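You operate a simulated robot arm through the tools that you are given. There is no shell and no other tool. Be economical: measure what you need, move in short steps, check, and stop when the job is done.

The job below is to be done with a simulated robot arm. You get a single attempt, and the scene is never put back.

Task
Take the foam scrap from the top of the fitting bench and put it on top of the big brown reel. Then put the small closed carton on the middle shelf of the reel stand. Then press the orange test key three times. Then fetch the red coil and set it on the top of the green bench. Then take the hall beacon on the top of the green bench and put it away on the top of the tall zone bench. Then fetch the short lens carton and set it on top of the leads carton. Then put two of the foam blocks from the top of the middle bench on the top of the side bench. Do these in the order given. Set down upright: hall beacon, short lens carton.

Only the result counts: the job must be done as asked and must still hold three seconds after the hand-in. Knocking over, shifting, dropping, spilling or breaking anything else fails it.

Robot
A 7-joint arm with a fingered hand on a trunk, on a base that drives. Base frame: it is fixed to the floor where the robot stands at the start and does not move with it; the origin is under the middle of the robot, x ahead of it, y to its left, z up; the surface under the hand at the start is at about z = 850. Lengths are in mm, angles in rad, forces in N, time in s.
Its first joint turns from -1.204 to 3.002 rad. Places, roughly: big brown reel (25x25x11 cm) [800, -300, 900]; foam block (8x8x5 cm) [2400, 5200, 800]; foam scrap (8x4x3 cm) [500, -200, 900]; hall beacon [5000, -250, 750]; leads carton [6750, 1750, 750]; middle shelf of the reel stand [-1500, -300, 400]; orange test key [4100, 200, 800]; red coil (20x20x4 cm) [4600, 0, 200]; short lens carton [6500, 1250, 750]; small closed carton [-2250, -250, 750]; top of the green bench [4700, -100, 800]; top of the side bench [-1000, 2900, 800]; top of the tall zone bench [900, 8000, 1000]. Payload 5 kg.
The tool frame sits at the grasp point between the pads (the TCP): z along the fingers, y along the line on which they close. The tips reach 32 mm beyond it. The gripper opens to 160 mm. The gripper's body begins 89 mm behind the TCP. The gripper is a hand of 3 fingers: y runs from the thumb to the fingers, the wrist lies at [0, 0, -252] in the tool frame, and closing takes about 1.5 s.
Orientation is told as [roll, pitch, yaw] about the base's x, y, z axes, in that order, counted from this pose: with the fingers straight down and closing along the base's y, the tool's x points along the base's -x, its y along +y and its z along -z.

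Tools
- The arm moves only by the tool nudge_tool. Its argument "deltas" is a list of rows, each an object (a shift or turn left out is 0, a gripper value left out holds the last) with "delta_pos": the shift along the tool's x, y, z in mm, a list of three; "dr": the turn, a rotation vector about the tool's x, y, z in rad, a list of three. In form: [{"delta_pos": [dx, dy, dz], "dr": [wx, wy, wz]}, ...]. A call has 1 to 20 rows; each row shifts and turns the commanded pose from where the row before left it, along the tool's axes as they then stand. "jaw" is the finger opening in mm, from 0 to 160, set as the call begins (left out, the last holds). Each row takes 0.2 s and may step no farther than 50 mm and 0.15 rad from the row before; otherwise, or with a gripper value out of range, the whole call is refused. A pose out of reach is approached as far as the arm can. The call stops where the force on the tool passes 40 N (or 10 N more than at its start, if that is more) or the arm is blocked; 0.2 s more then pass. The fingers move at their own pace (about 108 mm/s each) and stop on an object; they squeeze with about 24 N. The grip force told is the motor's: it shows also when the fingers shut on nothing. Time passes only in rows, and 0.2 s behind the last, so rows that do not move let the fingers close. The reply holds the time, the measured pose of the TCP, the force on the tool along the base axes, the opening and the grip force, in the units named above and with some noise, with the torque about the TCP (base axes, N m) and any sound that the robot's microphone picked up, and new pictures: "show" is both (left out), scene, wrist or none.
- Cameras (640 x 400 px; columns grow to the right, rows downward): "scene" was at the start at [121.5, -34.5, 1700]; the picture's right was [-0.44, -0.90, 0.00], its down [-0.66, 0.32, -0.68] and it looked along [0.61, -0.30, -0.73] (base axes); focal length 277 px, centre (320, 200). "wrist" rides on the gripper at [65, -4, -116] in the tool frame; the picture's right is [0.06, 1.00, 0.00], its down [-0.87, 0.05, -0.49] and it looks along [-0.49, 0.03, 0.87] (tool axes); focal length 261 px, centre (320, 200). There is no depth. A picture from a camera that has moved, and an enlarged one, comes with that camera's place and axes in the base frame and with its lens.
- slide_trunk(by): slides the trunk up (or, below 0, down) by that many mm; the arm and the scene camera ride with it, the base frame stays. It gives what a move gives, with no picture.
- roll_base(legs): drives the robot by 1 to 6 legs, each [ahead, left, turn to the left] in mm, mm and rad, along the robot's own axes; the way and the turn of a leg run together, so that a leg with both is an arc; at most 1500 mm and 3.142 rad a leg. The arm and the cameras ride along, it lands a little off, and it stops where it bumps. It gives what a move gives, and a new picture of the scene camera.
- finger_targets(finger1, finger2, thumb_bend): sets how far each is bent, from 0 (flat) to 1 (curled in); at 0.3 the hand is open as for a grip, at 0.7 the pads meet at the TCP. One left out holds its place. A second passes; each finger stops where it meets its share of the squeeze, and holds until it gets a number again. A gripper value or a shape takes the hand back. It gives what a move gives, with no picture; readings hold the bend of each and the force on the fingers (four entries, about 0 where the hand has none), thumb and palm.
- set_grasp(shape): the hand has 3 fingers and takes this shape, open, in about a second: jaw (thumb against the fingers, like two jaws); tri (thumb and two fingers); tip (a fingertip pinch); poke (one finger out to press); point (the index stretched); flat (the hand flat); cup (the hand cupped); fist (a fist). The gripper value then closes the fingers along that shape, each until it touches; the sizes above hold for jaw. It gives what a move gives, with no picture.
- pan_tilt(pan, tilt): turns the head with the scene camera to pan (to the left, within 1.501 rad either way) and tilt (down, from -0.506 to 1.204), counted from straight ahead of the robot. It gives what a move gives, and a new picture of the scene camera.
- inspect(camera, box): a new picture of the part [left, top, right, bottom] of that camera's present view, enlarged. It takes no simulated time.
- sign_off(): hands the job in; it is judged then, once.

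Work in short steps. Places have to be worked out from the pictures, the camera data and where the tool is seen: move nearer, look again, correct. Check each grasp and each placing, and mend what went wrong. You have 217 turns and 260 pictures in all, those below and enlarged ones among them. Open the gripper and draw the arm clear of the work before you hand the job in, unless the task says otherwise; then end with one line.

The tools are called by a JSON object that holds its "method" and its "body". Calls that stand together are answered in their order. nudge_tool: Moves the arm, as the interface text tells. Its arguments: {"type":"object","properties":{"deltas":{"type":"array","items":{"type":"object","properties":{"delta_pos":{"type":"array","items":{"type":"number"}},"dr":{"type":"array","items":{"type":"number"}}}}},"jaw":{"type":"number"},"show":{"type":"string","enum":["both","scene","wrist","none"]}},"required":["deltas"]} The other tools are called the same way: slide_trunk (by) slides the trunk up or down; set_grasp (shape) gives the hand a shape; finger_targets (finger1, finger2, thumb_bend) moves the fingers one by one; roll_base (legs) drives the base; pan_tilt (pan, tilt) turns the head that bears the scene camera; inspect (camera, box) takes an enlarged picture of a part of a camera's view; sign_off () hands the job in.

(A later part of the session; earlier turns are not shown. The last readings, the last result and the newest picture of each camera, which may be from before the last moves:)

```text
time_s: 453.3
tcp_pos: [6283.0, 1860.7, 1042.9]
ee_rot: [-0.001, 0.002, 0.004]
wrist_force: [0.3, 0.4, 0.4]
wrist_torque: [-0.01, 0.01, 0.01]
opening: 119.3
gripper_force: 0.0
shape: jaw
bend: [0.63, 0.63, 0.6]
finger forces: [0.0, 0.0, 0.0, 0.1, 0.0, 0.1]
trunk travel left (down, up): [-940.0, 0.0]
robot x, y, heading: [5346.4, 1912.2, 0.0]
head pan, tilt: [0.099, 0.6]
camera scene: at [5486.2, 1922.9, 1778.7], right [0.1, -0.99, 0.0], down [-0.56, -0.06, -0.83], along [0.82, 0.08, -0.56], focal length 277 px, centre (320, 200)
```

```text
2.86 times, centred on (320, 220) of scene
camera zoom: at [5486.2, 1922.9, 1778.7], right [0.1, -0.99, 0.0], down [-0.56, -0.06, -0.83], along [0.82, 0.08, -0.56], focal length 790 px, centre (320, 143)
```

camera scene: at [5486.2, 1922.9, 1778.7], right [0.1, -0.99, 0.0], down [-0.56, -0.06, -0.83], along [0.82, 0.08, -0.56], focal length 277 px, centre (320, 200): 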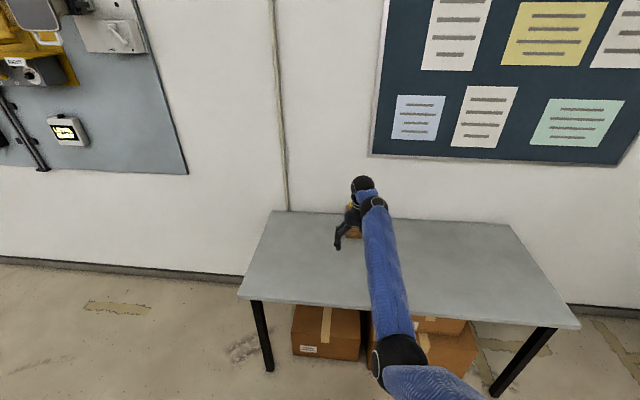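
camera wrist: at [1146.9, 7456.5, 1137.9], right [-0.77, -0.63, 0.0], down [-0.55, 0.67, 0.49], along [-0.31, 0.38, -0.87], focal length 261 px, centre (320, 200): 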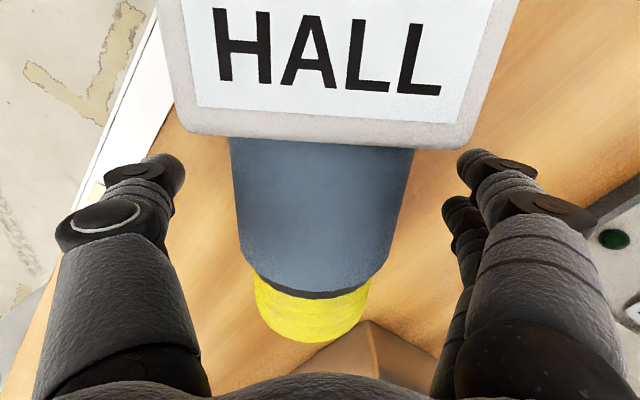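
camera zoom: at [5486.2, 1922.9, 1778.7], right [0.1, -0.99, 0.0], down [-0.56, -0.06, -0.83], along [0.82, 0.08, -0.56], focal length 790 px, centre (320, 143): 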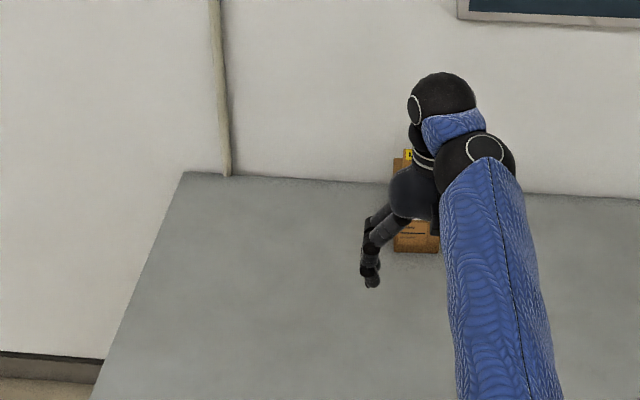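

I'll strafe right to uncover the view and verify the stacking.

{"method": "roll_base", "body": {"legs": [[0, -510, 0]]}}

{"method": "inspect", "body": {"camera": "scene", "box": [180, 180, 320, 280]}}

```text
time_s: 456.3
tcp_pos: [6283.7, 1351.5, 1043.0]
ee_rot: [-0.002, 0.004, 0.003]
wrist_force: [-0.3, -0.7, 0.1]
wrist_torque: [-0.01, 0.0, 0.01]
opening: 120.1
gripper_force: 0.1
shape: jaw
bend: [0.63, 0.63, 0.6]
finger forces: [0.0, 0.0, 0.0, 0.0, 0.0, 0.0]
trunk travel left (down, up): [-940.0, 0.0]
robot x, y, heading: [5351.5, 1403.7, 0.001]
head pan, tilt: [0.099, 0.6]
camera scene: at [5488.3, 1414.4, 1778.7], right [0.1, -0.99, 0.0], down [-0.56, -0.06, -0.82], along [0.82, 0.08, -0.57], focal length 277 px, centre (320, 200)
```

scene: 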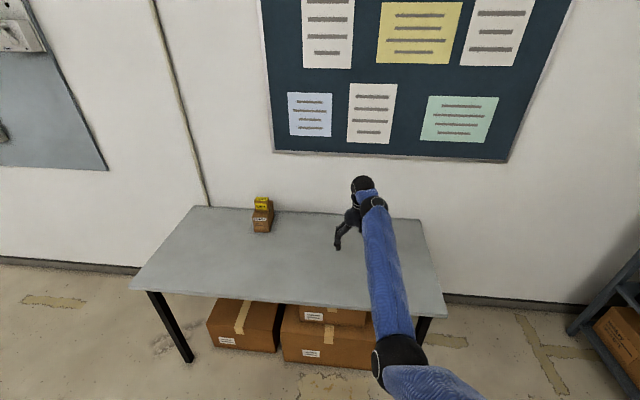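

```text
4.00 times, centred on (250, 230) of scene
camera zoom: at [5488.3, 1414.4, 1778.7], right [0.1, -0.99, 0.0], down [-0.56, -0.06, -0.82], along [0.82, 0.08, -0.57], focal length 1106 px, centre (600, 80)
```

zoom: 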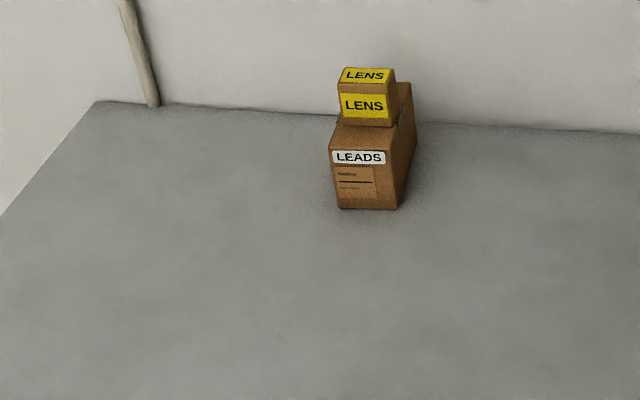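

Stacked upright. Now to the foam blocks: back along y≈1400, turn, and up the aisle to y≈4400.

{"method": "roll_base", "body": {"legs": [[-1490, 0, 0], [-1490, 0, 0], [-690, 0, 0], [0, 0, 1.571], [1490, 0, 0], [1490, 0, 0]]}}

{"method": "pan_tilt", "body": {"pan": -0.75, "tilt": 0.55}}

```text
time_s: 491.9
tcp_pos: [1740.2, 5316.0, 1043.1]
ee_rot: [-0.003, 0.003, 1.565]
wrist_force: [-0.1, 0.1, 0.8]
wrist_torque: [0.02, -0.03, 0.01]
opening: 119.9
gripper_force: 0.1
shape: jaw
bend: [0.63, 0.63, 0.6]
finger forces: [0.0, 0.0, 0.1, 0.0, 0.1, 0.0]
trunk travel left (down, up): [-940.0, 0.0]
robot x, y, heading: [1679.9, 4383.3, 1.562]
head pan, tilt: [0.099, 0.6]
camera scene: at [1671.6, 4522.0, 1778.6], right [1.0, 0.09, 0.0], down [0.05, -0.56, -0.82], along [-0.08, 0.82, -0.57], focal length 277 px, centre (320, 200)
```

scene: 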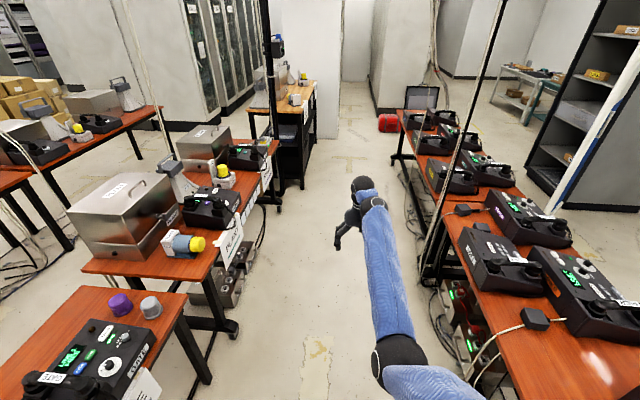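

```text
time_s: 493.1
tcp_pos: [1739.2, 5316.1, 1043.1]
ee_rot: [-0.002, 0.002, 1.564]
wrist_force: [-0.1, 0.2, -0.3]
wrist_torque: [-0.03, -0.01, -0.01]
opening: 119.8
gripper_force: 0.1
shape: jaw
bend: [0.63, 0.63, 0.6]
finger forces: [0.0, 0.0, 0.1, 0.0, 0.0, 0.0]
trunk travel left (down, up): [-940.0, 0.0]
robot x, y, heading: [1680.7, 4385.6, 1.568]
head pan, tilt: [-0.75, 0.55]
camera scene: at [1741.4, 4499.3, 1783.1], right [0.73, -0.69, 0.0], down [-0.36, -0.38, -0.85], along [0.58, 0.62, -0.52], focal length 277 px, centre (320, 200)
```

scene: 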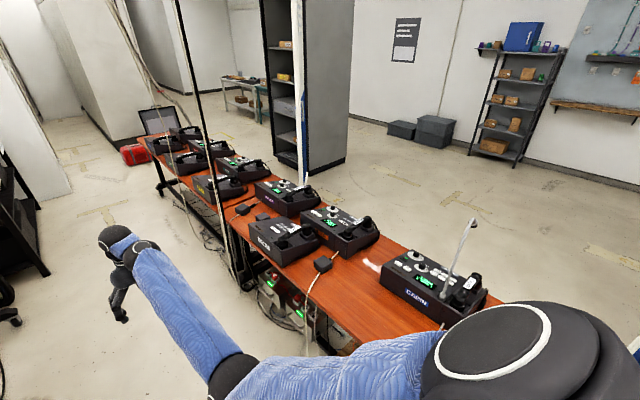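

The other beacons on the row stand foot-down with the lens sideways too, which confirms the pose I chose. Now zooming on the bench near [2400,5200] for the foam blocks.

{"method": "inspect", "body": {"camera": "scene", "box": [190, 170, 390, 300]}}

```text
3.08 times, centred on (290, 235) of scene
camera zoom: at [1741.4, 4499.3, 1783.1], right [0.73, -0.69, 0.0], down [-0.36, -0.38, -0.85], along [0.58, 0.62, -0.52], focal length 851 px, centre (412, 92)
```

zoom: 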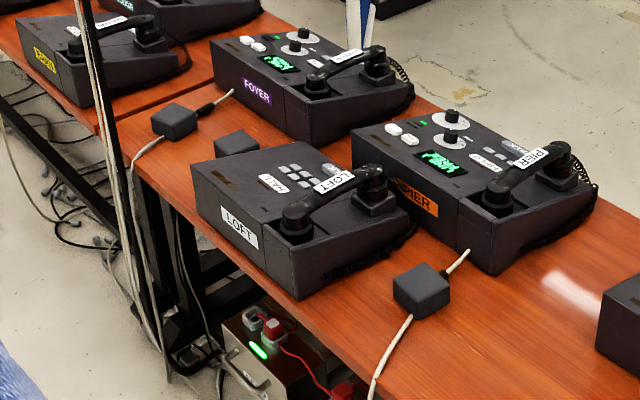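

The grey cube near [2409,5196] (z≈830) matches the given foam place, and another without cables is near [2417,5730]. I'll retract the arm somewhat, drive up and turn to face the bench.

{"method": "nudge_tool", "body": {"deltas": [{"delta_pos": [30, 0, 16]}, {"delta_pos": [30, 0, 16]}, {"delta_pos": [30, 0, 16]}, {"delta_pos": [30, 0, 16]}, {"delta_pos": [30, 0, 16]}, {}], "jaw": 120, "show": "none"}}

{"method": "roll_base", "body": {"legs": [[860, 60, 0], [0, 0, -1.565]]}}

{"method": "inspect", "body": {"camera": "wrist", "box": [0, 0, 640, 400]}}

```text
time_s: 494.5
tcp_pos: [1743.1, 5170.2, 965.0]
ee_rot: [-0.007, -0.003, 1.563]
wrist_force: [0.6, 0.0, 0.5]
wrist_torque: [0.0, -0.02, 0.0]
opening: 119.6
gripper_force: 0.0
shape: jaw
bend: [0.63, 0.63, 0.6]
finger forces: [0.0, 0.1, 0.0, 0.0, 0.0, 0.0]
trunk travel left (down, up): [-940.0, 0.0]
robot x, y, heading: [1679.2, 4384.4, 1.568]
head pan, tilt: [-0.75, 0.55]
```

```text
time_s: 502.8
tcp_pos: [2411.6, 5188.8, 962.1]
ee_rot: [-0.008, 0.001, 0.005]
wrist_force: [-0.8, 0.3, -0.5]
wrist_torque: [0.0, 0.03, -0.04]
opening: 119.6
gripper_force: 0.0
shape: jaw
bend: [0.63, 0.63, 0.6]
finger forces: [0.1, 0.0, 0.0, 0.0, 0.1, 0.1]
trunk travel left (down, up): [-940.0, 0.0]
robot x, y, heading: [1626.9, 5246.9, 0.005]
head pan, tilt: [-0.75, 0.55]
camera scene: at [1742.4, 5185.9, 1783.2], right [-0.68, -0.74, 0.0], down [-0.38, 0.35, -0.85], along [0.63, -0.58, -0.52], focal length 277 px, centre (320, 200)
```

scene: 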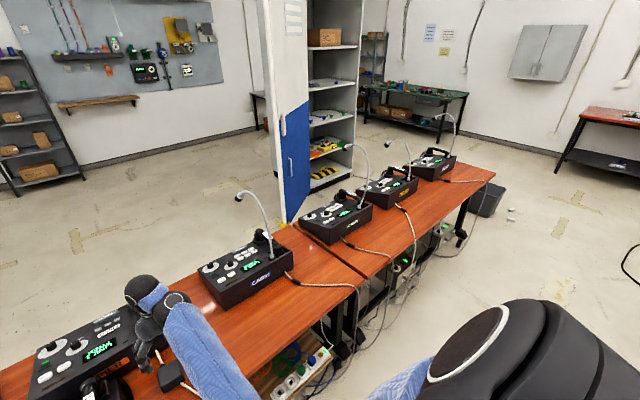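

```text
1.00 times, centred on (320, 200) of wrist (not enlarged: the box is as wide or as high as the picture)
camera zoom: at [2346.8, 5187.0, 1077.6], right [-0.07, 1.0, -0.01], down [0.87, 0.06, 0.49], along [0.49, 0.03, -0.87], focal length 261 px, centre (320, 200)
```

zoom: 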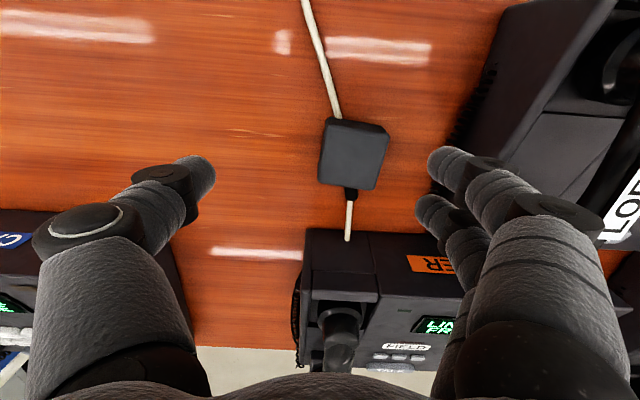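

This cube has a cable with connectors, so it's a junction box, not foam. I'll look along the bench to the left for real foam blocks.

{"method": "pan_tilt", "body": {"pan": 0.45, "tilt": 0.75}}

{"method": "inspect", "body": {"camera": "scene", "box": [100, 130, 500, 380]}}

```text
time_s: 504.2
tcp_pos: [2412.9, 5189.8, 961.2]
ee_rot: [-0.008, 0.003, 0.002]
wrist_force: [-0.9, -0.6, 0.0]
wrist_torque: [0.0, -0.03, -0.01]
opening: 119.7
gripper_force: 0.1
shape: jaw
bend: [0.63, 0.63, 0.6]
finger forces: [0.0, 0.0, 0.1, 0.0, 0.0, 0.0]
trunk travel left (down, up): [-940.0, 0.0]
robot x, y, heading: [1624.1, 5245.0, 0.009]
head pan, tilt: [0.45, 0.75]
camera scene: at [1750.9, 5283.4, 1765.8], right [0.44, -0.9, 0.0], down [-0.61, -0.3, -0.73], along [0.66, 0.32, -0.68], focal length 277 px, centre (320, 200)
```

scene: 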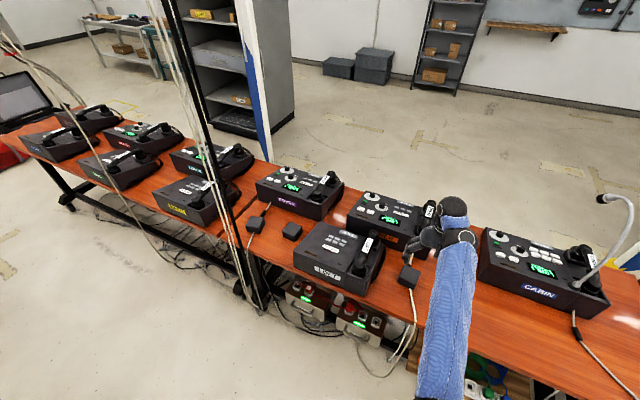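

```text
1.60 times, centred on (300, 255) of scene
camera zoom: at [1750.9, 5283.4, 1765.8], right [0.44, -0.9, 0.0], down [-0.61, -0.3, -0.73], along [0.66, 0.32, -0.68], focal length 442 px, centre (352, 112)
```

zoom: 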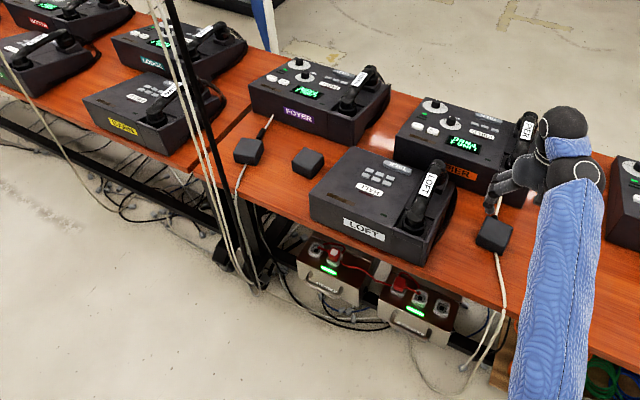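

{"method": "inspect", "body": {"camera": "scene", "box": [235, 205, 315, 255]}}

{"method": "inspect", "body": {"camera": "scene", "box": [0, 90, 250, 230]}}

```text
8.00 times, centred on (275, 230) of scene
camera zoom: at [1750.9, 5283.4, 1765.8], right [0.44, -0.9, 0.0], down [-0.61, -0.3, -0.73], along [0.66, 0.32, -0.68], focal length 2212 px, centre (680, -40)
```

zoom: 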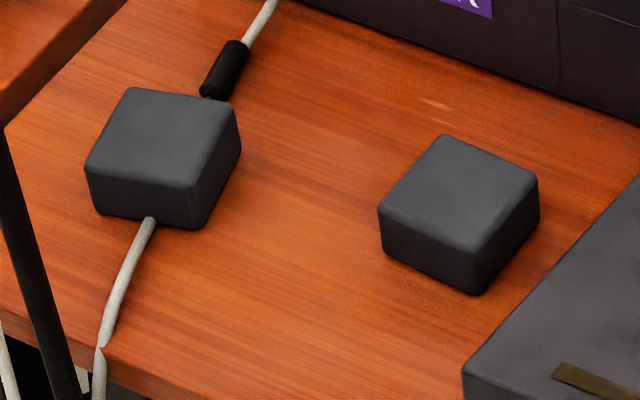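

```text
2.56 times, centred on (125, 160) of scene
camera zoom: at [1750.9, 5283.4, 1765.8], right [0.44, -0.9, 0.0], down [-0.61, -0.3, -0.73], along [0.66, 0.32, -0.68], focal length 708 px, centre (819, 302)
```

zoom: 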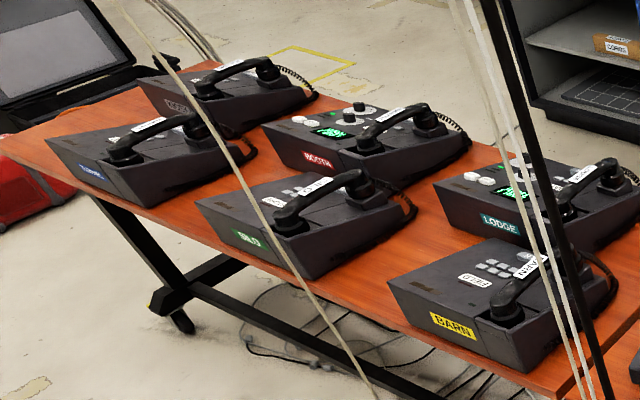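

The lone block near [2450,5760] is plain foam. The other two sit on cables. Before choosing I'll check the far side of the bench behind the consoles using the wrist camera, with the arm extended.

{"method": "nudge_tool", "body": {"deltas": [{"delta_pos": [-30, 0, -16]}, {"delta_pos": [-30, 0, -16]}, {"delta_pos": [-30, 0, -16]}, {"delta_pos": [-30, 0, -16]}, {"delta_pos": [-30, 0, -16]}, {}], "show": "wrist"}}

```text
time_s: 505.6
tcp_pos: [2561.3, 5190.9, 1042.1]
ee_rot: [-0.01, 0.002, 0.002]
wrist_force: [0.8, -0.4, -0.3]
wrist_torque: [0.0, -0.04, 0.02]
opening: 119.6
gripper_force: 0.0
shape: jaw
bend: [0.63, 0.63, 0.6]
finger forces: [0.0, 0.1, 0.0, 0.0, 0.1, 0.0]
trunk travel left (down, up): [-940.0, 0.0]
robot x, y, heading: [1625.0, 5248.7, 0.002]
head pan, tilt: [0.45, 0.75]
camera wrist: at [2496.1, 5188.7, 1157.0], right [-0.07, 1.0, -0.01], down [0.87, 0.06, 0.49], along [0.49, 0.03, -0.87], focal length 261 px, centre (320, 200)
```

wrist: 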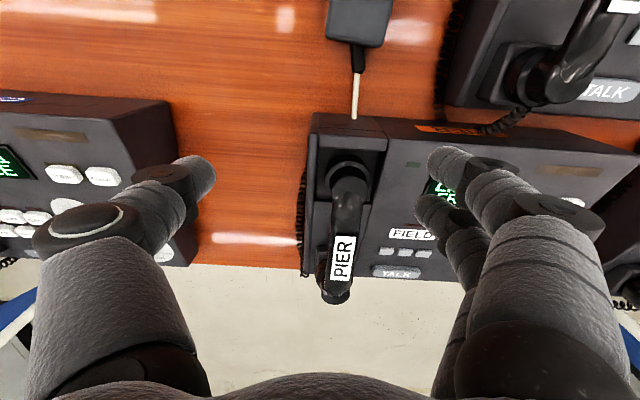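

Nothing else there, so the three grey blocks are the foam blocks. I'll start with the free one: strafe left to it and retract over it.

{"method": "roll_base", "body": {"legs": [[38, 571, 0]]}}

{"method": "nudge_tool", "body": {"deltas": [{"delta_pos": [30, 0, 17]}, {"delta_pos": [30, 0, 17]}, {"delta_pos": [30, 0, 17]}, {"delta_pos": [30, 0, 17]}, {"delta_pos": [30, 0, 17]}, {}], "jaw": 110, "show": "wrist"}}

```text
time_s: 508.9
tcp_pos: [2597.8, 5758.3, 1040.7]
ee_rot: [-0.01, 0.001, 0.0]
wrist_force: [0.2, -0.2, 0.4]
wrist_torque: [0.04, 0.03, 0.0]
opening: 119.6
gripper_force: 0.0
shape: jaw
bend: [0.63, 0.63, 0.6]
finger forces: [0.0, 0.0, 0.0, 0.0, 0.0, 0.0]
trunk travel left (down, up): [-940.0, 0.0]
robot x, y, heading: [1664.4, 5816.2, -0.002]
head pan, tilt: [0.45, 0.75]
camera scene: at [1787.5, 5855.5, 1765.8], right [0.43, -0.9, 0.0], down [-0.61, -0.3, -0.73], along [0.66, 0.32, -0.68], focal length 277 px, centre (320, 200)
```

scene: 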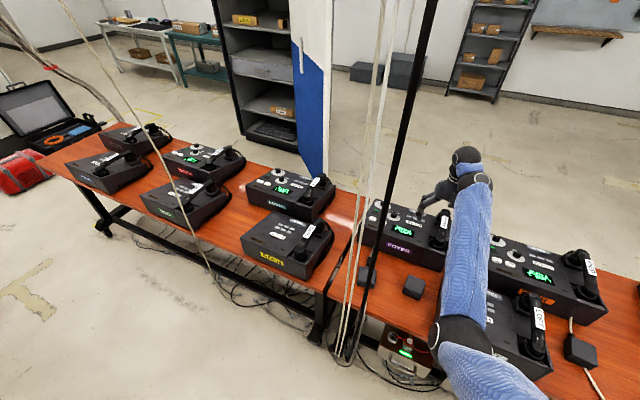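

```text
time_s: 510.3
tcp_pos: [2450.6, 5753.2, 958.8]
ee_rot: [-0.012, -0.004, -0.007]
wrist_force: [-0.1, -0.1, -0.8]
wrist_torque: [-0.01, -0.02, -0.01]
opening: 110.1
gripper_force: 0.0
shape: jaw
bend: [0.67, 0.67, 0.64]
finger forces: [0.1, 0.0, 0.0, 0.0, 0.1, 0.0]
trunk travel left (down, up): [-940.0, 0.0]
robot x, y, heading: [1661.7, 5818.8, -0.0]
head pan, tilt: [0.45, 0.75]
camera wrist: at [2384.8, 5751.7, 1074.4], right [-0.06, 1.0, -0.01], down [0.87, 0.06, 0.49], along [0.49, 0.02, -0.87], focal length 261 px, centre (320, 200)
```

wrist: 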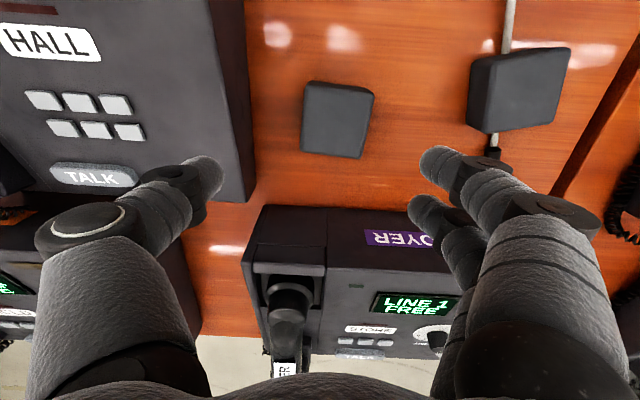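

Re-measuring, the gaps are about 62 mm to LOFT and 94 mm to FOYER, enough for a vertical grip. Block centre is at about [2441,5771]. I'll align, narrow the opening and lower.

{"method": "nudge_tool", "body": {"deltas": [{"delta_pos": [9, 20, 0]}, {}, {}], "jaw": 98, "show": "none"}}

{"method": "slide_trunk", "body": {"by": -105}}

{"method": "inspect", "body": {"camera": "wrist", "box": [0, 0, 640, 400]}}

```text
time_s: 511.1
tcp_pos: [2448.0, 5766.7, 965.6]
ee_rot: [-0.021, -0.012, -0.008]
wrist_force: [0.9, 0.9, -0.4]
wrist_torque: [0.01, 0.0, -0.03]
opening: 98.6
gripper_force: 0.1
shape: jaw
bend: [0.71, 0.71, 0.69]
finger forces: [0.0, 0.1, 0.1, 0.0, 0.1, 0.0]
trunk travel left (down, up): [-940.0, 0.0]
robot x, y, heading: [1660.8, 5813.9, -0.003]
head pan, tilt: [0.45, 0.75]
```

```text
time_s: 512.5
tcp_pos: [2445.9, 5765.3, 856.5]
ee_rot: [-0.025, -0.01, -0.008]
wrist_force: [-0.5, 0.0, 0.1]
wrist_torque: [0.01, 0.04, 0.01]
opening: 98.6
gripper_force: 0.1
shape: jaw
bend: [0.71, 0.71, 0.69]
finger forces: [0.0, 0.1, 0.1, 0.0, 0.0, 0.1]
trunk travel left (down, up): [-835.0, 105.0]
robot x, y, heading: [1662.8, 5818.1, 0.002]
head pan, tilt: [0.45, 0.75]
```

```text
1.00 times, centred on (320, 200) of wrist (not enlarged: the box is as wide or as high as the picture)
camera zoom: at [2379.4, 5765.1, 972.0], right [-0.05, 1.0, -0.02], down [0.86, 0.06, 0.5], along [0.5, 0.01, -0.87], focal length 261 px, centre (320, 200)
```

zoom: 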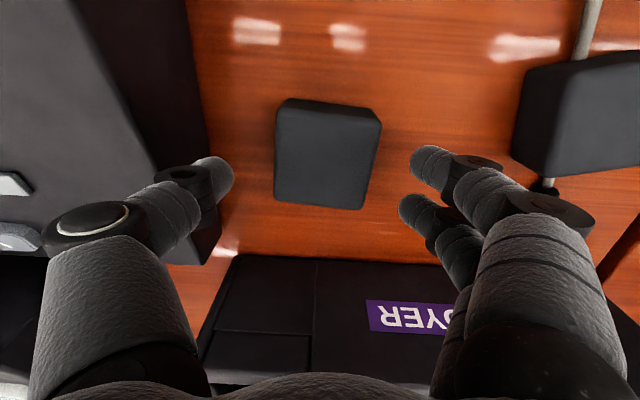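

Aligning 9 mm back and 10 mm left, keeping the thumb off the LOFT unit, then lowering.

{"method": "nudge_tool", "body": {"deltas": [{"delta_pos": [8, 10, 0], "dr": [0.02, 0, 0]}, {"delta_pos": [0, 0, 15]}, {"delta_pos": [0, 0, 15]}, {"delta_pos": [0, 0, 12]}, {}], "jaw": 94, "show": "wrist"}}

```text
time_s: 513.7
tcp_pos: [2431.0, 5786.7, 808.6]
ee_rot: [-0.031, 0.002, -0.003]
wrist_force: [0.3, -1.6, 0.0]
wrist_torque: [-0.05, -0.01, 0.01]
opening: 94.6
gripper_force: 0.0
shape: jaw
bend: [0.71, 0.71, 0.7]
finger forces: [0.0, 0.1, 0.1, 0.0, 0.3, 0.0]
trunk travel left (down, up): [-835.0, 105.0]
robot x, y, heading: [1658.9, 5816.9, 0.001]
head pan, tilt: [0.45, 0.75]
camera wrist: at [2365.1, 5786.7, 925.0], right [-0.06, 1.0, -0.03], down [0.87, 0.07, 0.49], along [0.49, 0.0, -0.87], focal length 261 px, centre (320, 200)
```

wrist: 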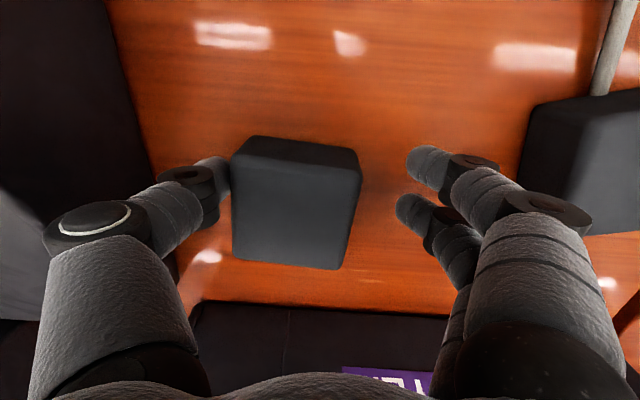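

Thumb beside the block. Closing.

{"method": "nudge_tool", "body": {"deltas": [{}, {}, {}, {}, {}, {}], "jaw": 40, "show": "none"}}

{"method": "slide_trunk", "body": {"by": 105}}

{"method": "inspect", "body": {"camera": "wrist", "box": [0, 0, 640, 400]}}

```text
time_s: 515.1
tcp_pos: [2430.2, 5786.0, 808.1]
ee_rot: [-0.031, 0.0, -0.004]
wrist_force: [-0.3, 0.6, 2.7]
wrist_torque: [0.08, -0.04, -0.02]
opening: 58.9
gripper_force: 23.7
shape: jaw
bend: [0.74, 0.73, 0.7]
finger forces: [7.1, 15.4, 0.0, 0.0, 21.8, 0.1]
trunk travel left (down, up): [-835.0, 105.0]
robot x, y, heading: [1663.1, 5820.3, -0.001]
head pan, tilt: [0.45, 0.75]
```

```text
time_s: 516.5
tcp_pos: [2430.5, 5786.6, 912.4]
ee_rot: [-0.029, 0.001, -0.004]
wrist_force: [-0.6, 0.1, -1.1]
wrist_torque: [0.01, 0.04, 0.0]
opening: 58.8
gripper_force: 23.7
shape: jaw
bend: [0.74, 0.73, 0.7]
finger forces: [7.1, 15.1, 0.0, 0.0, 22.0, 0.0]
trunk travel left (down, up): [-940.0, 0.0]
robot x, y, heading: [1664.2, 5819.6, 0.003]
head pan, tilt: [0.45, 0.75]
```

```text
1.00 times, centred on (320, 200) of wrist (not enlarged: the box is as wide or as high as the picture)
camera zoom: at [2365.2, 5786.0, 1029.5], right [-0.06, 1.0, -0.03], down [0.87, 0.07, 0.49], along [0.49, 0.0, -0.87], focal length 261 px, centre (320, 200)
```

zoom: 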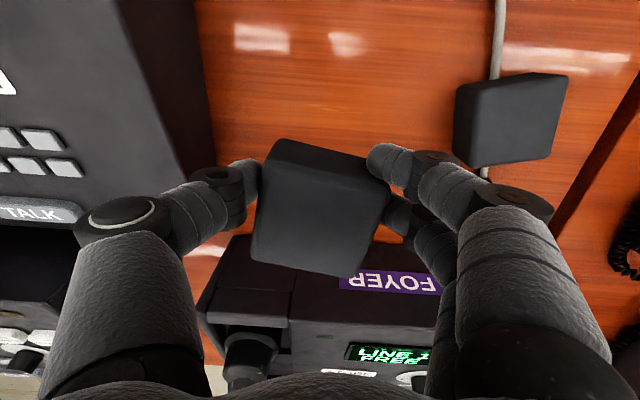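

The block is held, soft and light, so it's foam. I'll zoom on the neighbouring block to see whether its cable really goes into it.

{"method": "inspect", "body": {"camera": "wrist", "box": [430, 0, 600, 200]}}

```text
2.00 times, centred on (515, 100) of wrist
camera zoom: at [2365.2, 5786.0, 1029.5], right [-0.06, 1.0, -0.03], down [0.87, 0.07, 0.49], along [0.49, 0.0, -0.87], focal length 521 px, centre (-70, 400)
```

zoom: 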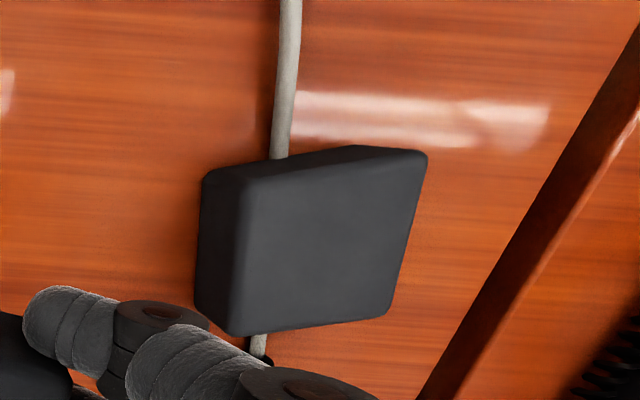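

The cables run off-centre beneath the blocks, so the blocks merely lie on them. I'll retract this block toward me along the slope, then turn and drive down the aisle toward the side bench.

{"method": "nudge_tool", "body": {"deltas": [{"delta_pos": [0, 0, -25]}, {"delta_pos": [35, 0, 10]}, {"delta_pos": [35, 0, 18]}, {"delta_pos": [35, 0, 19]}, {"delta_pos": [35, 0, 19]}, {"delta_pos": [35, 0, 19]}, {"delta_pos": [35, 0, 19]}, {"delta_pos": [35, 0, 19]}, {"delta_pos": [35, 0, 19]}, {}], "show": "none"}}

{"method": "roll_base", "body": {"legs": [[0, 0, -1.571], [1490, 0, 0], [1490, 0, 0], [1300, 0, 0], [0, 0, -1.571], [1480, 0, 0]]}}

{"method": "roll_base", "body": {"legs": [[860, 0, 0], [0, 0, -1.571]]}}

{"method": "pan_tilt", "body": {"pan": 0.1, "tilt": 0.6}}

```text
time_s: 518.6
tcp_pos: [2150.1, 5782.9, 797.1]
ee_rot: [-0.028, 0.002, -0.002]
wrist_force: [-0.6, -0.3, -1.0]
wrist_torque: [-0.04, 0.06, 0.03]
opening: 58.6
gripper_force: 24.0
shape: jaw
bend: [0.74, 0.73, 0.7]
finger forces: [6.9, 15.3, 0.0, 0.0, 21.8, 0.0]
trunk travel left (down, up): [-940.0, 0.0]
robot x, y, heading: [1662.1, 5817.3, -0.002]
head pan, tilt: [0.45, 0.75]
```

```text
time_s: 553.7
tcp_pos: [-322.0, 1593.0, 797.5]
ee_rot: [-0.029, 0.001, 3.136]
wrist_force: [-0.7, -0.2, -0.3]
wrist_torque: [0.04, -0.04, 0.0]
opening: 57.3
gripper_force: 24.2
shape: jaw
bend: [0.75, 0.73, 0.7]
finger forces: [5.2, 16.1, 0.0, 0.0, 21.3, 0.0]
trunk travel left (down, up): [-940.0, 0.0]
robot x, y, heading: [166.3, 1557.2, 3.137]
head pan, tilt: [0.45, 0.75]
camera scene: at [39.7, 1521.4, 1765.8], right [-0.43, 0.9, 0.0], down [0.62, 0.29, -0.73], along [-0.66, -0.32, -0.68], focal length 277 px, centre (320, 200)
```

scene: 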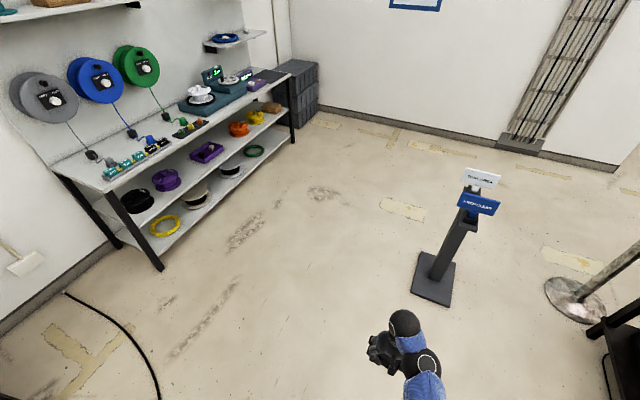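

```text
time_s: 559.5
tcp_pos: [-1179.3, 1699.2, 802.7]
ee_rot: [-0.019, -0.015, 2.918]
wrist_force: [-6.9, -7.2, 1.9]
wrist_torque: [0.03, -0.04, 0.12]
opening: 57.9
gripper_force: 24.1
shape: jaw
bend: [0.74, 0.71, 0.71]
finger forces: [9.1, 19.6, 0.0, 0.1, 25.7, 0.0]
trunk travel left (down, up): [-940.0, 0.0]
robot x, y, heading: [-706.8, 1560.9, 2.917]
head pan, tilt: [0.45, 0.75]
stopped in leg 2: the force on the tool passed its limit at 54 N (the readings are from after the stop); the commanded pose is now the measured one
camera scene: at [-835.7, 1553.6, 1765.8], right [-0.22, 0.97, 0.0], down [0.66, 0.15, -0.73], along [-0.71, -0.16, -0.68], focal length 277 px, centre (320, 200)
```

scene: 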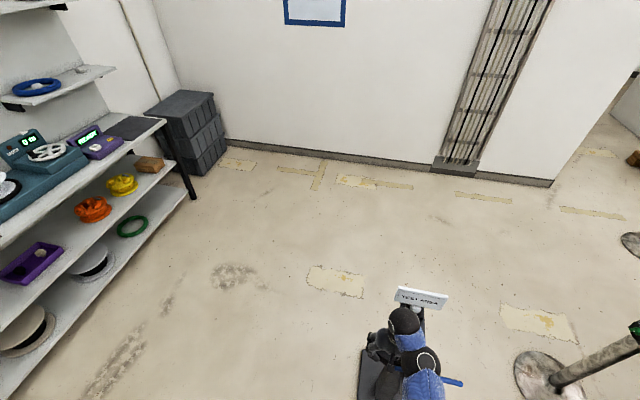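

```text
time_s: 560.3
tcp_pos: [-1180.2, 1699.0, 802.8]
ee_rot: [-0.018, -0.012, 2.917]
wrist_force: [-11.0, -11.0, 5.4]
wrist_torque: [0.19, -0.14, 0.18]
opening: 57.9
gripper_force: 24.0
shape: jaw
bend: [0.74, 0.71, 0.71]
finger forces: [9.2, 21.1, 0.1, 0.0, 29.4, 0.0]
trunk travel left (down, up): [-940.0, 0.0]
robot x, y, heading: [-705.1, 1557.0, 2.914]
head pan, tilt: [0.099, 0.6]
camera scene: at [-843.3, 1582.3, 1778.7], right [0.12, 0.99, 0.0], down [0.56, -0.07, -0.82], along [-0.82, 0.1, -0.57], focal length 277 px, centre (320, 200)
```

scene: 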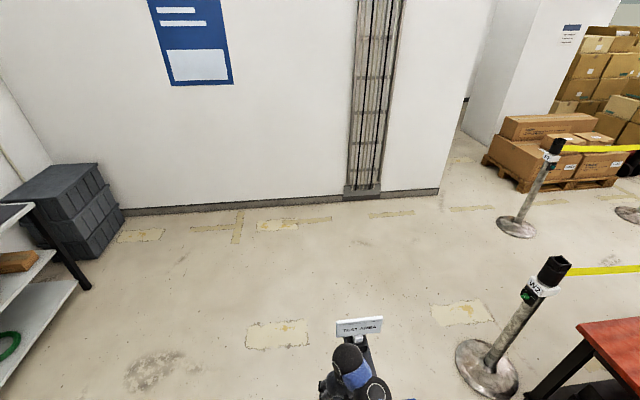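

The hand bumped the sign post. My turn was too close to it. I'll rotate straight back off it and check it's still standing in place.

{"method": "roll_base", "body": {"legs": [[0, 0, 0.22], [250, 0, 0], [-950, 0, 0]]}}

```text
time_s: 567.5
tcp_pos: [-491.8, 1591.1, 803.2]
ee_rot: [-0.02, -0.011, 3.133]
wrist_force: [0.1, -0.3, -0.4]
wrist_torque: [-0.02, -0.02, 0.01]
opening: 56.4
gripper_force: 24.2
shape: jaw
bend: [0.75, 0.72, 0.71]
finger forces: [7.7, 16.7, 0.0, 0.0, 20.7, 0.1]
trunk travel left (down, up): [-940.0, 0.0]
robot x, y, heading: [-2.0, 1549.4, 3.133]
head pan, tilt: [0.099, 0.6]
camera scene: at [-138.4, 1548.5, 1778.7], right [-0.09, 1.0, 0.0], down [0.56, 0.05, -0.83], along [-0.82, -0.07, -0.56], focal length 277 px, centre (320, 200)
```

scene: 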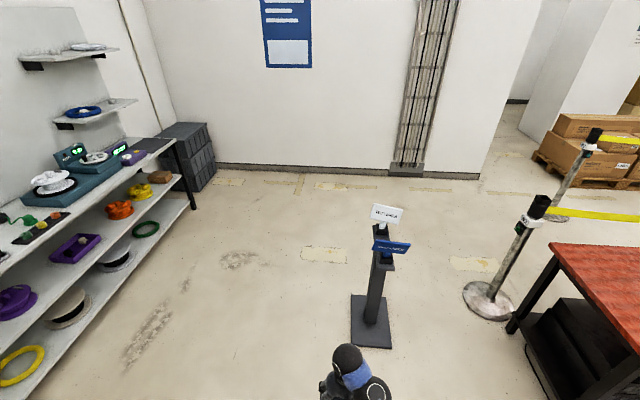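

The post still stands, at the same place within my measuring accuracy. I'll now turn here, well clear of it, strafe left, and extend the arm before approaching the side bench.

{"method": "roll_base", "body": {"legs": [[0, 0, -1.562], [0, 620, 0]]}}

{"method": "nudge_tool", "body": {"deltas": [{"delta_pos": [-35, 0, -17]}, {"delta_pos": [-35, 0, -18]}, {"delta_pos": [-35, 0, -18]}, {"delta_pos": [-35, 0, -18]}, {"delta_pos": [-35, 0, -18]}, {"delta_pos": [-35, 0, -18]}, {"delta_pos": [-35, 0, -18]}, {"delta_pos": [-35, 0, -18]}, {"delta_pos": [-35, 0, -18]}, {"delta_pos": [-35, 0, -18]}, {}], "show": "none"}}

```text
time_s: 574.8
tcp_pos: [-583.0, 2054.0, 803.8]
ee_rot: [-0.019, -0.012, 1.56]
wrist_force: [1.1, 0.2, -0.6]
wrist_torque: [-0.01, -0.02, 0.0]
opening: 56.3
gripper_force: 23.8
shape: jaw
bend: [0.75, 0.72, 0.71]
finger forces: [5.3, 16.3, 0.0, 0.1, 20.4, 0.0]
trunk travel left (down, up): [-940.0, 0.0]
robot x, y, heading: [-622.3, 1565.0, 1.563]
head pan, tilt: [0.099, 0.6]
camera scene: at [-627.6, 1701.3, 1778.7], right [1.0, 0.09, 0.0], down [0.05, -0.56, -0.82], along [-0.07, 0.82, -0.57], focal length 277 px, centre (320, 200)
```

scene: 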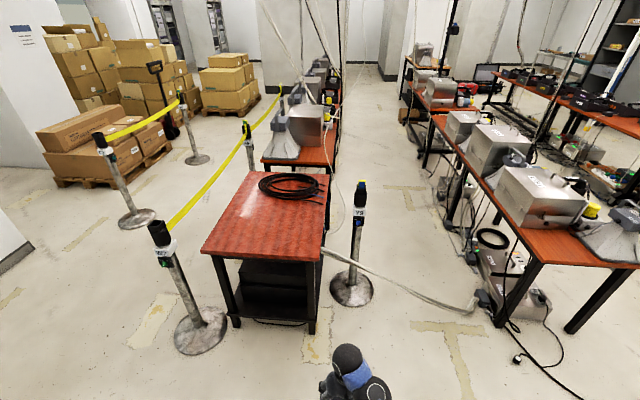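

```text
time_s: 577.2
tcp_pos: [-583.1, 2401.8, 985.1]
ee_rot: [-0.019, -0.011, 1.561]
wrist_force: [-0.6, -0.9, 0.0]
wrist_torque: [-0.01, 0.0, 0.0]
opening: 56.3
gripper_force: 24.0
shape: jaw
bend: [0.75, 0.72, 0.71]
finger forces: [4.9, 16.4, 0.0, 0.0, 20.6, 0.0]
trunk travel left (down, up): [-940.0, 0.0]
robot x, y, heading: [-618.5, 1566.0, 1.561]
head pan, tilt: [0.099, 0.6]
```

The side bench front edge is y≈2630, x -1286..-697, with its front half free. I'll shift the hand left 170 mm and drive forward to place the block at about [-785,2880].

{"method": "nudge_tool", "body": {"deltas": [{"delta_pos": [0, 43, 0]}, {"delta_pos": [0, 43, 0]}, {"delta_pos": [0, 43, 0]}, {"delta_pos": [0, 41, 0]}, {}], "show": "none"}}

{"method": "roll_base", "body": {"legs": [[478, 32, 0]]}}

{"method": "inspect", "body": {"camera": "wrist", "box": [0, 0, 640, 400]}}

```text
time_s: 578.6
tcp_pos: [-716.3, 2413.6, 968.5]
ee_rot: [-0.059, -0.013, 1.538]
wrist_force: [-0.5, 0.5, 0.3]
wrist_torque: [-0.03, -0.01, 0.01]
opening: 56.0
gripper_force: 24.0
shape: jaw
bend: [0.75, 0.72, 0.71]
finger forces: [4.9, 16.4, 0.1, 0.0, 20.5, 0.0]
trunk travel left (down, up): [-940.0, 0.0]
robot x, y, heading: [-615.7, 1558.2, 1.559]
head pan, tilt: [0.099, 0.6]
stopped in row 5: the arm was blocked; the commanded pose is now the measured one
```

```text
time_s: 581.4
tcp_pos: [-747.6, 2890.1, 967.9]
ee_rot: [-0.056, -0.01, 1.542]
wrist_force: [0.0, 0.0, -0.5]
wrist_torque: [0.0, -0.02, -0.01]
opening: 56.2
gripper_force: 24.3
shape: jaw
bend: [0.75, 0.72, 0.71]
finger forces: [4.8, 16.3, 0.0, 0.0, 20.4, 0.1]
trunk travel left (down, up): [-940.0, 0.0]
robot x, y, heading: [-647.3, 2037.2, 1.566]
head pan, tilt: [0.099, 0.6]
camera scene: at [-654.6, 2179.6, 1778.6], right [1.0, 0.09, 0.0], down [0.05, -0.56, -0.82], along [-0.07, 0.82, -0.57], focal length 277 px, centre (320, 200)
```

scene: 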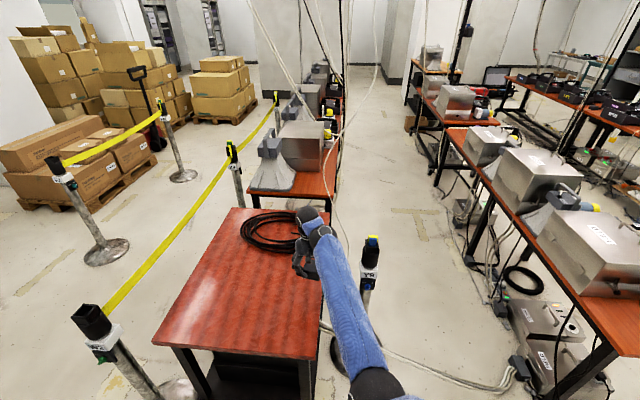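

```text
1.00 times, centred on (320, 200) of wrist (not enlarged: the box is as wide or as high as the picture)
camera zoom: at [-750.6, 2824.0, 1083.2], right [-1.0, -0.03, -0.06], down [-0.06, 0.87, 0.5], along [0.03, 0.5, -0.87], focal length 261 px, centre (320, 200)
```

zoom: 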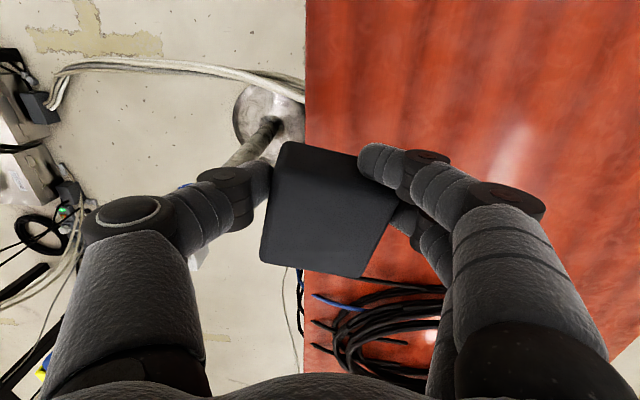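

The table edge is further left, so I'll turn left 0.13 rad to bring the block over the top, then lower.

{"method": "roll_base", "body": {"legs": [[0, 0, 0.14]]}}

{"method": "slide_trunk", "body": {"by": -60}}

{"method": "inspect", "body": {"camera": "wrist", "box": [0, 0, 640, 400]}}

```text
time_s: 582.5
tcp_pos: [-864.1, 2866.6, 968.1]
ee_rot: [-0.06, -0.012, 1.683]
wrist_force: [-0.2, 0.0, -0.3]
wrist_torque: [-0.01, -0.02, -0.01]
opening: 55.9
gripper_force: 24.5
shape: jaw
bend: [0.75, 0.72, 0.71]
finger forces: [4.6, 16.5, 0.0, 0.1, 20.5, 0.1]
trunk travel left (down, up): [-940.0, 0.0]
robot x, y, heading: [-647.7, 2036.6, 1.706]
head pan, tilt: [0.099, 0.6]
camera scene: at [-674.7, 2176.9, 1778.6], right [0.97, 0.23, 0.0], down [0.13, -0.55, -0.82], along [-0.19, 0.8, -0.57], focal length 277 px, centre (320, 200)
```

scene: 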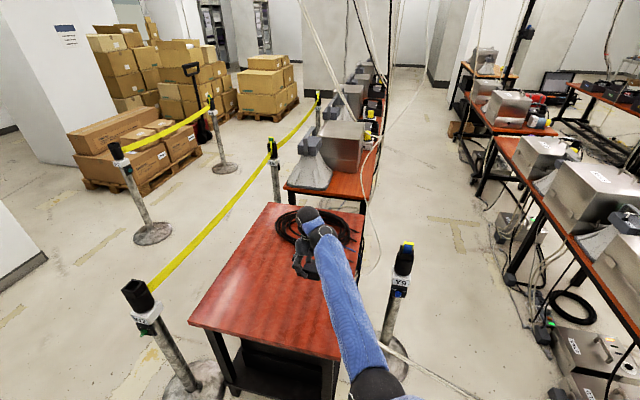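

```text
time_s: 583.5
tcp_pos: [-862.9, 2867.1, 909.1]
ee_rot: [-0.059, -0.01, 1.683]
wrist_force: [-0.5, -0.1, 0.2]
wrist_torque: [-0.04, -0.02, 0.0]
opening: 55.8
gripper_force: 23.9
shape: jaw
bend: [0.75, 0.72, 0.71]
finger forces: [4.6, 16.4, 0.0, 0.1, 20.4, 0.1]
trunk travel left (down, up): [-880.0, 60.0]
robot x, y, heading: [-645.6, 2036.6, 1.704]
head pan, tilt: [0.099, 0.6]
```

```text
1.00 times, centred on (320, 200) of wrist (not enlarged: the box is as wide or as high as the picture)
camera zoom: at [-858.0, 2802.0, 1023.4], right [-0.98, -0.17, -0.06], down [-0.18, 0.85, 0.5], along [-0.04, 0.5, -0.87], focal length 261 px, centre (320, 200)
```

zoom: 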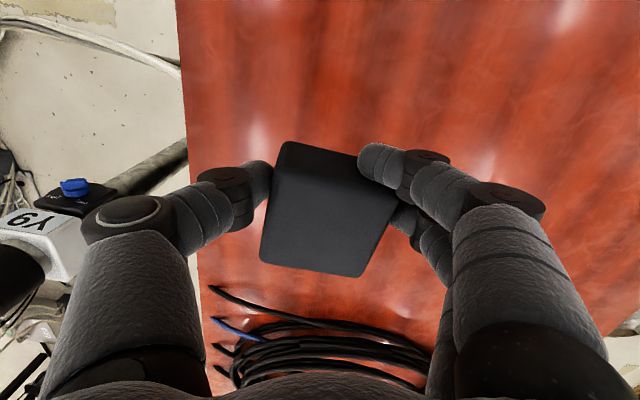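

Safely over the table and clear of the cable coil. Lowering stepwise.

{"method": "nudge_tool", "body": {"deltas": [{"delta_pos": [0, 0, 10]}, {"delta_pos": [0, 0, 10]}, {"delta_pos": [0, 0, 8]}, {"delta_pos": [0, 0, 6]}, {"delta_pos": [0, 0, 5]}, {"delta_pos": [0, 0, 5]}, {"delta_pos": [0, 0, 5]}, {"delta_pos": [0, 0, 5]}, {}], "show": "none"}}

```text
time_s: 585.5
tcp_pos: [-861.5, 2869.0, 855.2]
ee_rot: [-0.057, -0.012, 1.682]
wrist_force: [-0.3, 0.3, 0.6]
wrist_torque: [-0.02, 0.01, 0.02]
opening: 55.9
gripper_force: 23.8
shape: jaw
bend: [0.75, 0.72, 0.71]
finger forces: [4.6, 16.4, 0.1, 0.0, 20.2, 0.0]
trunk travel left (down, up): [-880.0, 60.0]
robot x, y, heading: [-652.4, 2038.3, 1.699]
head pan, tilt: [0.099, 0.6]
```

{"method": "nudge_tool", "body": {"deltas": [{"delta_pos": [0, 0, 4]}, {"delta_pos": [0, 0, 4]}, {"delta_pos": [0, 0, 4]}, {"delta_pos": [0, 0, 4]}, {"delta_pos": [0, 0, 4]}, {"delta_pos": [0, 0, 4]}, {}], "show": "none"}}

```text
time_s: 587.0
tcp_pos: [-859.6, 2868.7, 830.7]
ee_rot: [-0.056, -0.012, 1.682]
wrist_force: [0.9, 0.1, 0.0]
wrist_torque: [0.03, -0.01, 0.01]
opening: 56.1
gripper_force: 23.7
shape: jaw
bend: [0.75, 0.72, 0.71]
finger forces: [4.6, 16.4, 0.1, 0.0, 20.4, 0.1]
trunk travel left (down, up): [-880.0, 60.0]
robot x, y, heading: [-647.9, 2041.0, 1.703]
head pan, tilt: [0.099, 0.6]
```

{"method": "nudge_tool", "body": {"deltas": [{"delta_pos": [0, 0, 4]}, {"delta_pos": [0, 0, 4]}, {"delta_pos": [0, 0, 4]}, {"delta_pos": [0, 0, 4]}, {"delta_pos": [0, 0, 4]}, {}], "show": "none"}}

```text
time_s: 588.5
tcp_pos: [-856.8, 2868.8, 810.6]
ee_rot: [-0.057, -0.013, 1.682]
wrist_force: [0.3, -2.3, 2.3]
wrist_torque: [0.05, 0.11, 0.07]
opening: 56.0
gripper_force: 24.3
shape: jaw
bend: [0.75, 0.72, 0.71]
finger forces: [5.5, 17.4, 0.1, 0.1, 21.5, 0.0]
trunk travel left (down, up): [-880.0, 60.0]
robot x, y, heading: [-645.6, 2038.8, 1.702]
head pan, tilt: [0.099, 0.6]
```

Contact. A little more, then open, rise and check.

{"method": "nudge_tool", "body": {"deltas": [{"delta_pos": [0, 0, 2]}, {}], "show": "none"}}

{"method": "nudge_tool", "body": {"deltas": [{}, {}, {}, {}], "jaw": 110, "show": "none"}}

{"method": "slide_trunk", "body": {"by": 60}}

{"method": "nudge_tool", "body": {"deltas": [{"delta_pos": [0, 0, -45]}, {"delta_pos": [0, 0, -45]}, {}], "show": "wrist"}}

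```text
time_s: 589.0
tcp_pos: [-857.5, 2869.1, 809.7]
ee_rot: [-0.057, -0.015, 1.681]
wrist_force: [-0.8, -2.5, 9.7]
wrist_torque: [0.07, 0.37, 0.05]
opening: 55.8
gripper_force: 24.0
shape: jaw
bend: [0.75, 0.72, 0.71]
finger forces: [5.5, 18.5, 0.0, 0.1, 22.0, 0.0]
trunk travel left (down, up): [-880.0, 60.0]
robot x, y, heading: [-647.2, 2040.4, 1.699]
head pan, tilt: [0.099, 0.6]
```

```text
time_s: 590.0
tcp_pos: [-857.5, 2867.0, 808.4]
ee_rot: [-0.057, -0.012, 1.684]
wrist_force: [-0.2, -0.1, -0.1]
wrist_torque: [0.03, 0.03, -0.01]
opening: 109.7
gripper_force: 0.1
shape: jaw
bend: [0.68, 0.68, 0.65]
finger forces: [0.1, 0.0, 0.0, 0.1, 0.0, 0.0]
trunk travel left (down, up): [-880.0, 60.0]
robot x, y, heading: [-646.4, 2037.5, 1.7]
head pan, tilt: [0.099, 0.6]
```

```text
time_s: 591.0
tcp_pos: [-857.9, 2869.3, 868.3]
ee_rot: [-0.056, -0.012, 1.682]
wrist_force: [-0.6, -0.4, -0.1]
wrist_torque: [-0.02, 0.0, 0.0]
opening: 109.7
gripper_force: 0.1
shape: jaw
bend: [0.68, 0.68, 0.65]
finger forces: [0.1, 0.0, 0.0, 0.0, 0.1, 0.1]
trunk travel left (down, up): [-940.0, 0.0]
robot x, y, heading: [-647.3, 2040.2, 1.699]
head pan, tilt: [0.099, 0.6]
```

```text
time_s: 591.9
tcp_pos: [-854.1, 2870.5, 956.5]
ee_rot: [-0.065, -0.012, 1.679]
wrist_force: [-0.7, -0.9, -0.4]
wrist_torque: [0.04, 0.04, 0.01]
opening: 110.0
gripper_force: 0.1
shape: jaw
bend: [0.68, 0.68, 0.65]
finger forces: [0.0, 0.0, 0.0, 0.0, 0.0, 0.0]
trunk travel left (down, up): [-940.0, 0.0]
robot x, y, heading: [-645.3, 2043.6, 1.703]
head pan, tilt: [0.099, 0.6]
camera wrist: at [-851.4, 2804.3, 1071.3], right [-0.98, -0.17, -0.07], down [-0.18, 0.85, 0.5], along [-0.03, 0.5, -0.87], focal length 261 px, centre (320, 200)
```

wrist: 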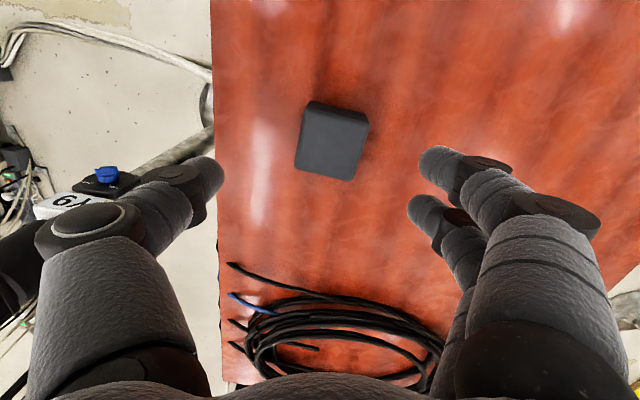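

The first block is placed. Now going back for the second one, the block near [2440,5229].

{"method": "roll_base", "body": {"legs": [[0, 0, -0.132], [-490, 0, 0], [0, 0, -1.571], [1490, 0, 0], [796, 0, 0], [0, 0, 1.571]]}}

{"method": "nudge_tool", "body": {"deltas": [{"delta_pos": [0, -45, 0], "dr": [-0.05, 0, 0]}, {"delta_pos": [10, -45, 0]}, {"delta_pos": [20, -45, 0]}, {"delta_pos": [17, -13, 0]}, {}], "jaw": 94, "show": "none"}}

```text
time_s: 613.8
tcp_pos: [1550.2, 2432.8, 956.0]
ee_rot: [-0.065, -0.012, 1.547]
wrist_force: [0.1, -0.5, -0.3]
wrist_torque: [0.0, -0.01, 0.0]
opening: 110.1
gripper_force: 0.2
shape: jaw
bend: [0.68, 0.68, 0.65]
finger forces: [0.1, 0.0, 0.0, 0.0, 0.1, 0.0]
trunk travel left (down, up): [-940.0, 0.0]
robot x, y, heading: [1652.9, 1579.5, 1.575]
head pan, tilt: [0.099, 0.6]
camera scene: at [1640.7, 1721.4, 1778.6], right [0.99, 0.1, 0.0], down [0.06, -0.56, -0.82], along [-0.08, 0.82, -0.57], focal length 277 px, centre (320, 200)
```

scene: 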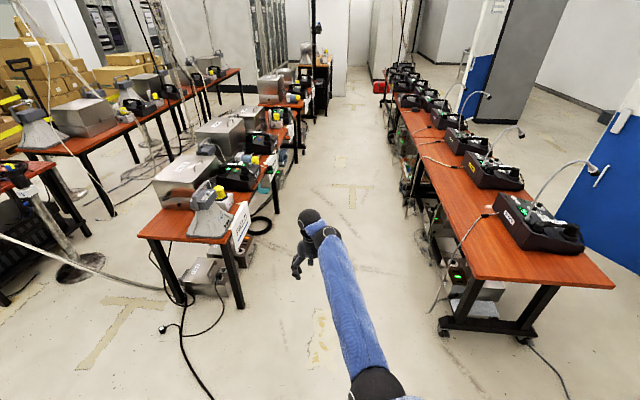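

```text
time_s: 615.0
tcp_pos: [1702.7, 2388.0, 965.5]
ee_rot: [-0.022, -0.022, 1.545]
wrist_force: [-0.2, 0.3, -0.5]
wrist_torque: [0.02, 0.0, 0.01]
opening: 94.4
gripper_force: 0.1
shape: jaw
bend: [0.71, 0.71, 0.7]
finger forces: [0.0, 0.0, 0.0, 0.0, 0.0, 0.0]
trunk travel left (down, up): [-940.0, 0.0]
robot x, y, heading: [1650.1, 1579.9, 1.578]
head pan, tilt: [0.099, 0.6]
```

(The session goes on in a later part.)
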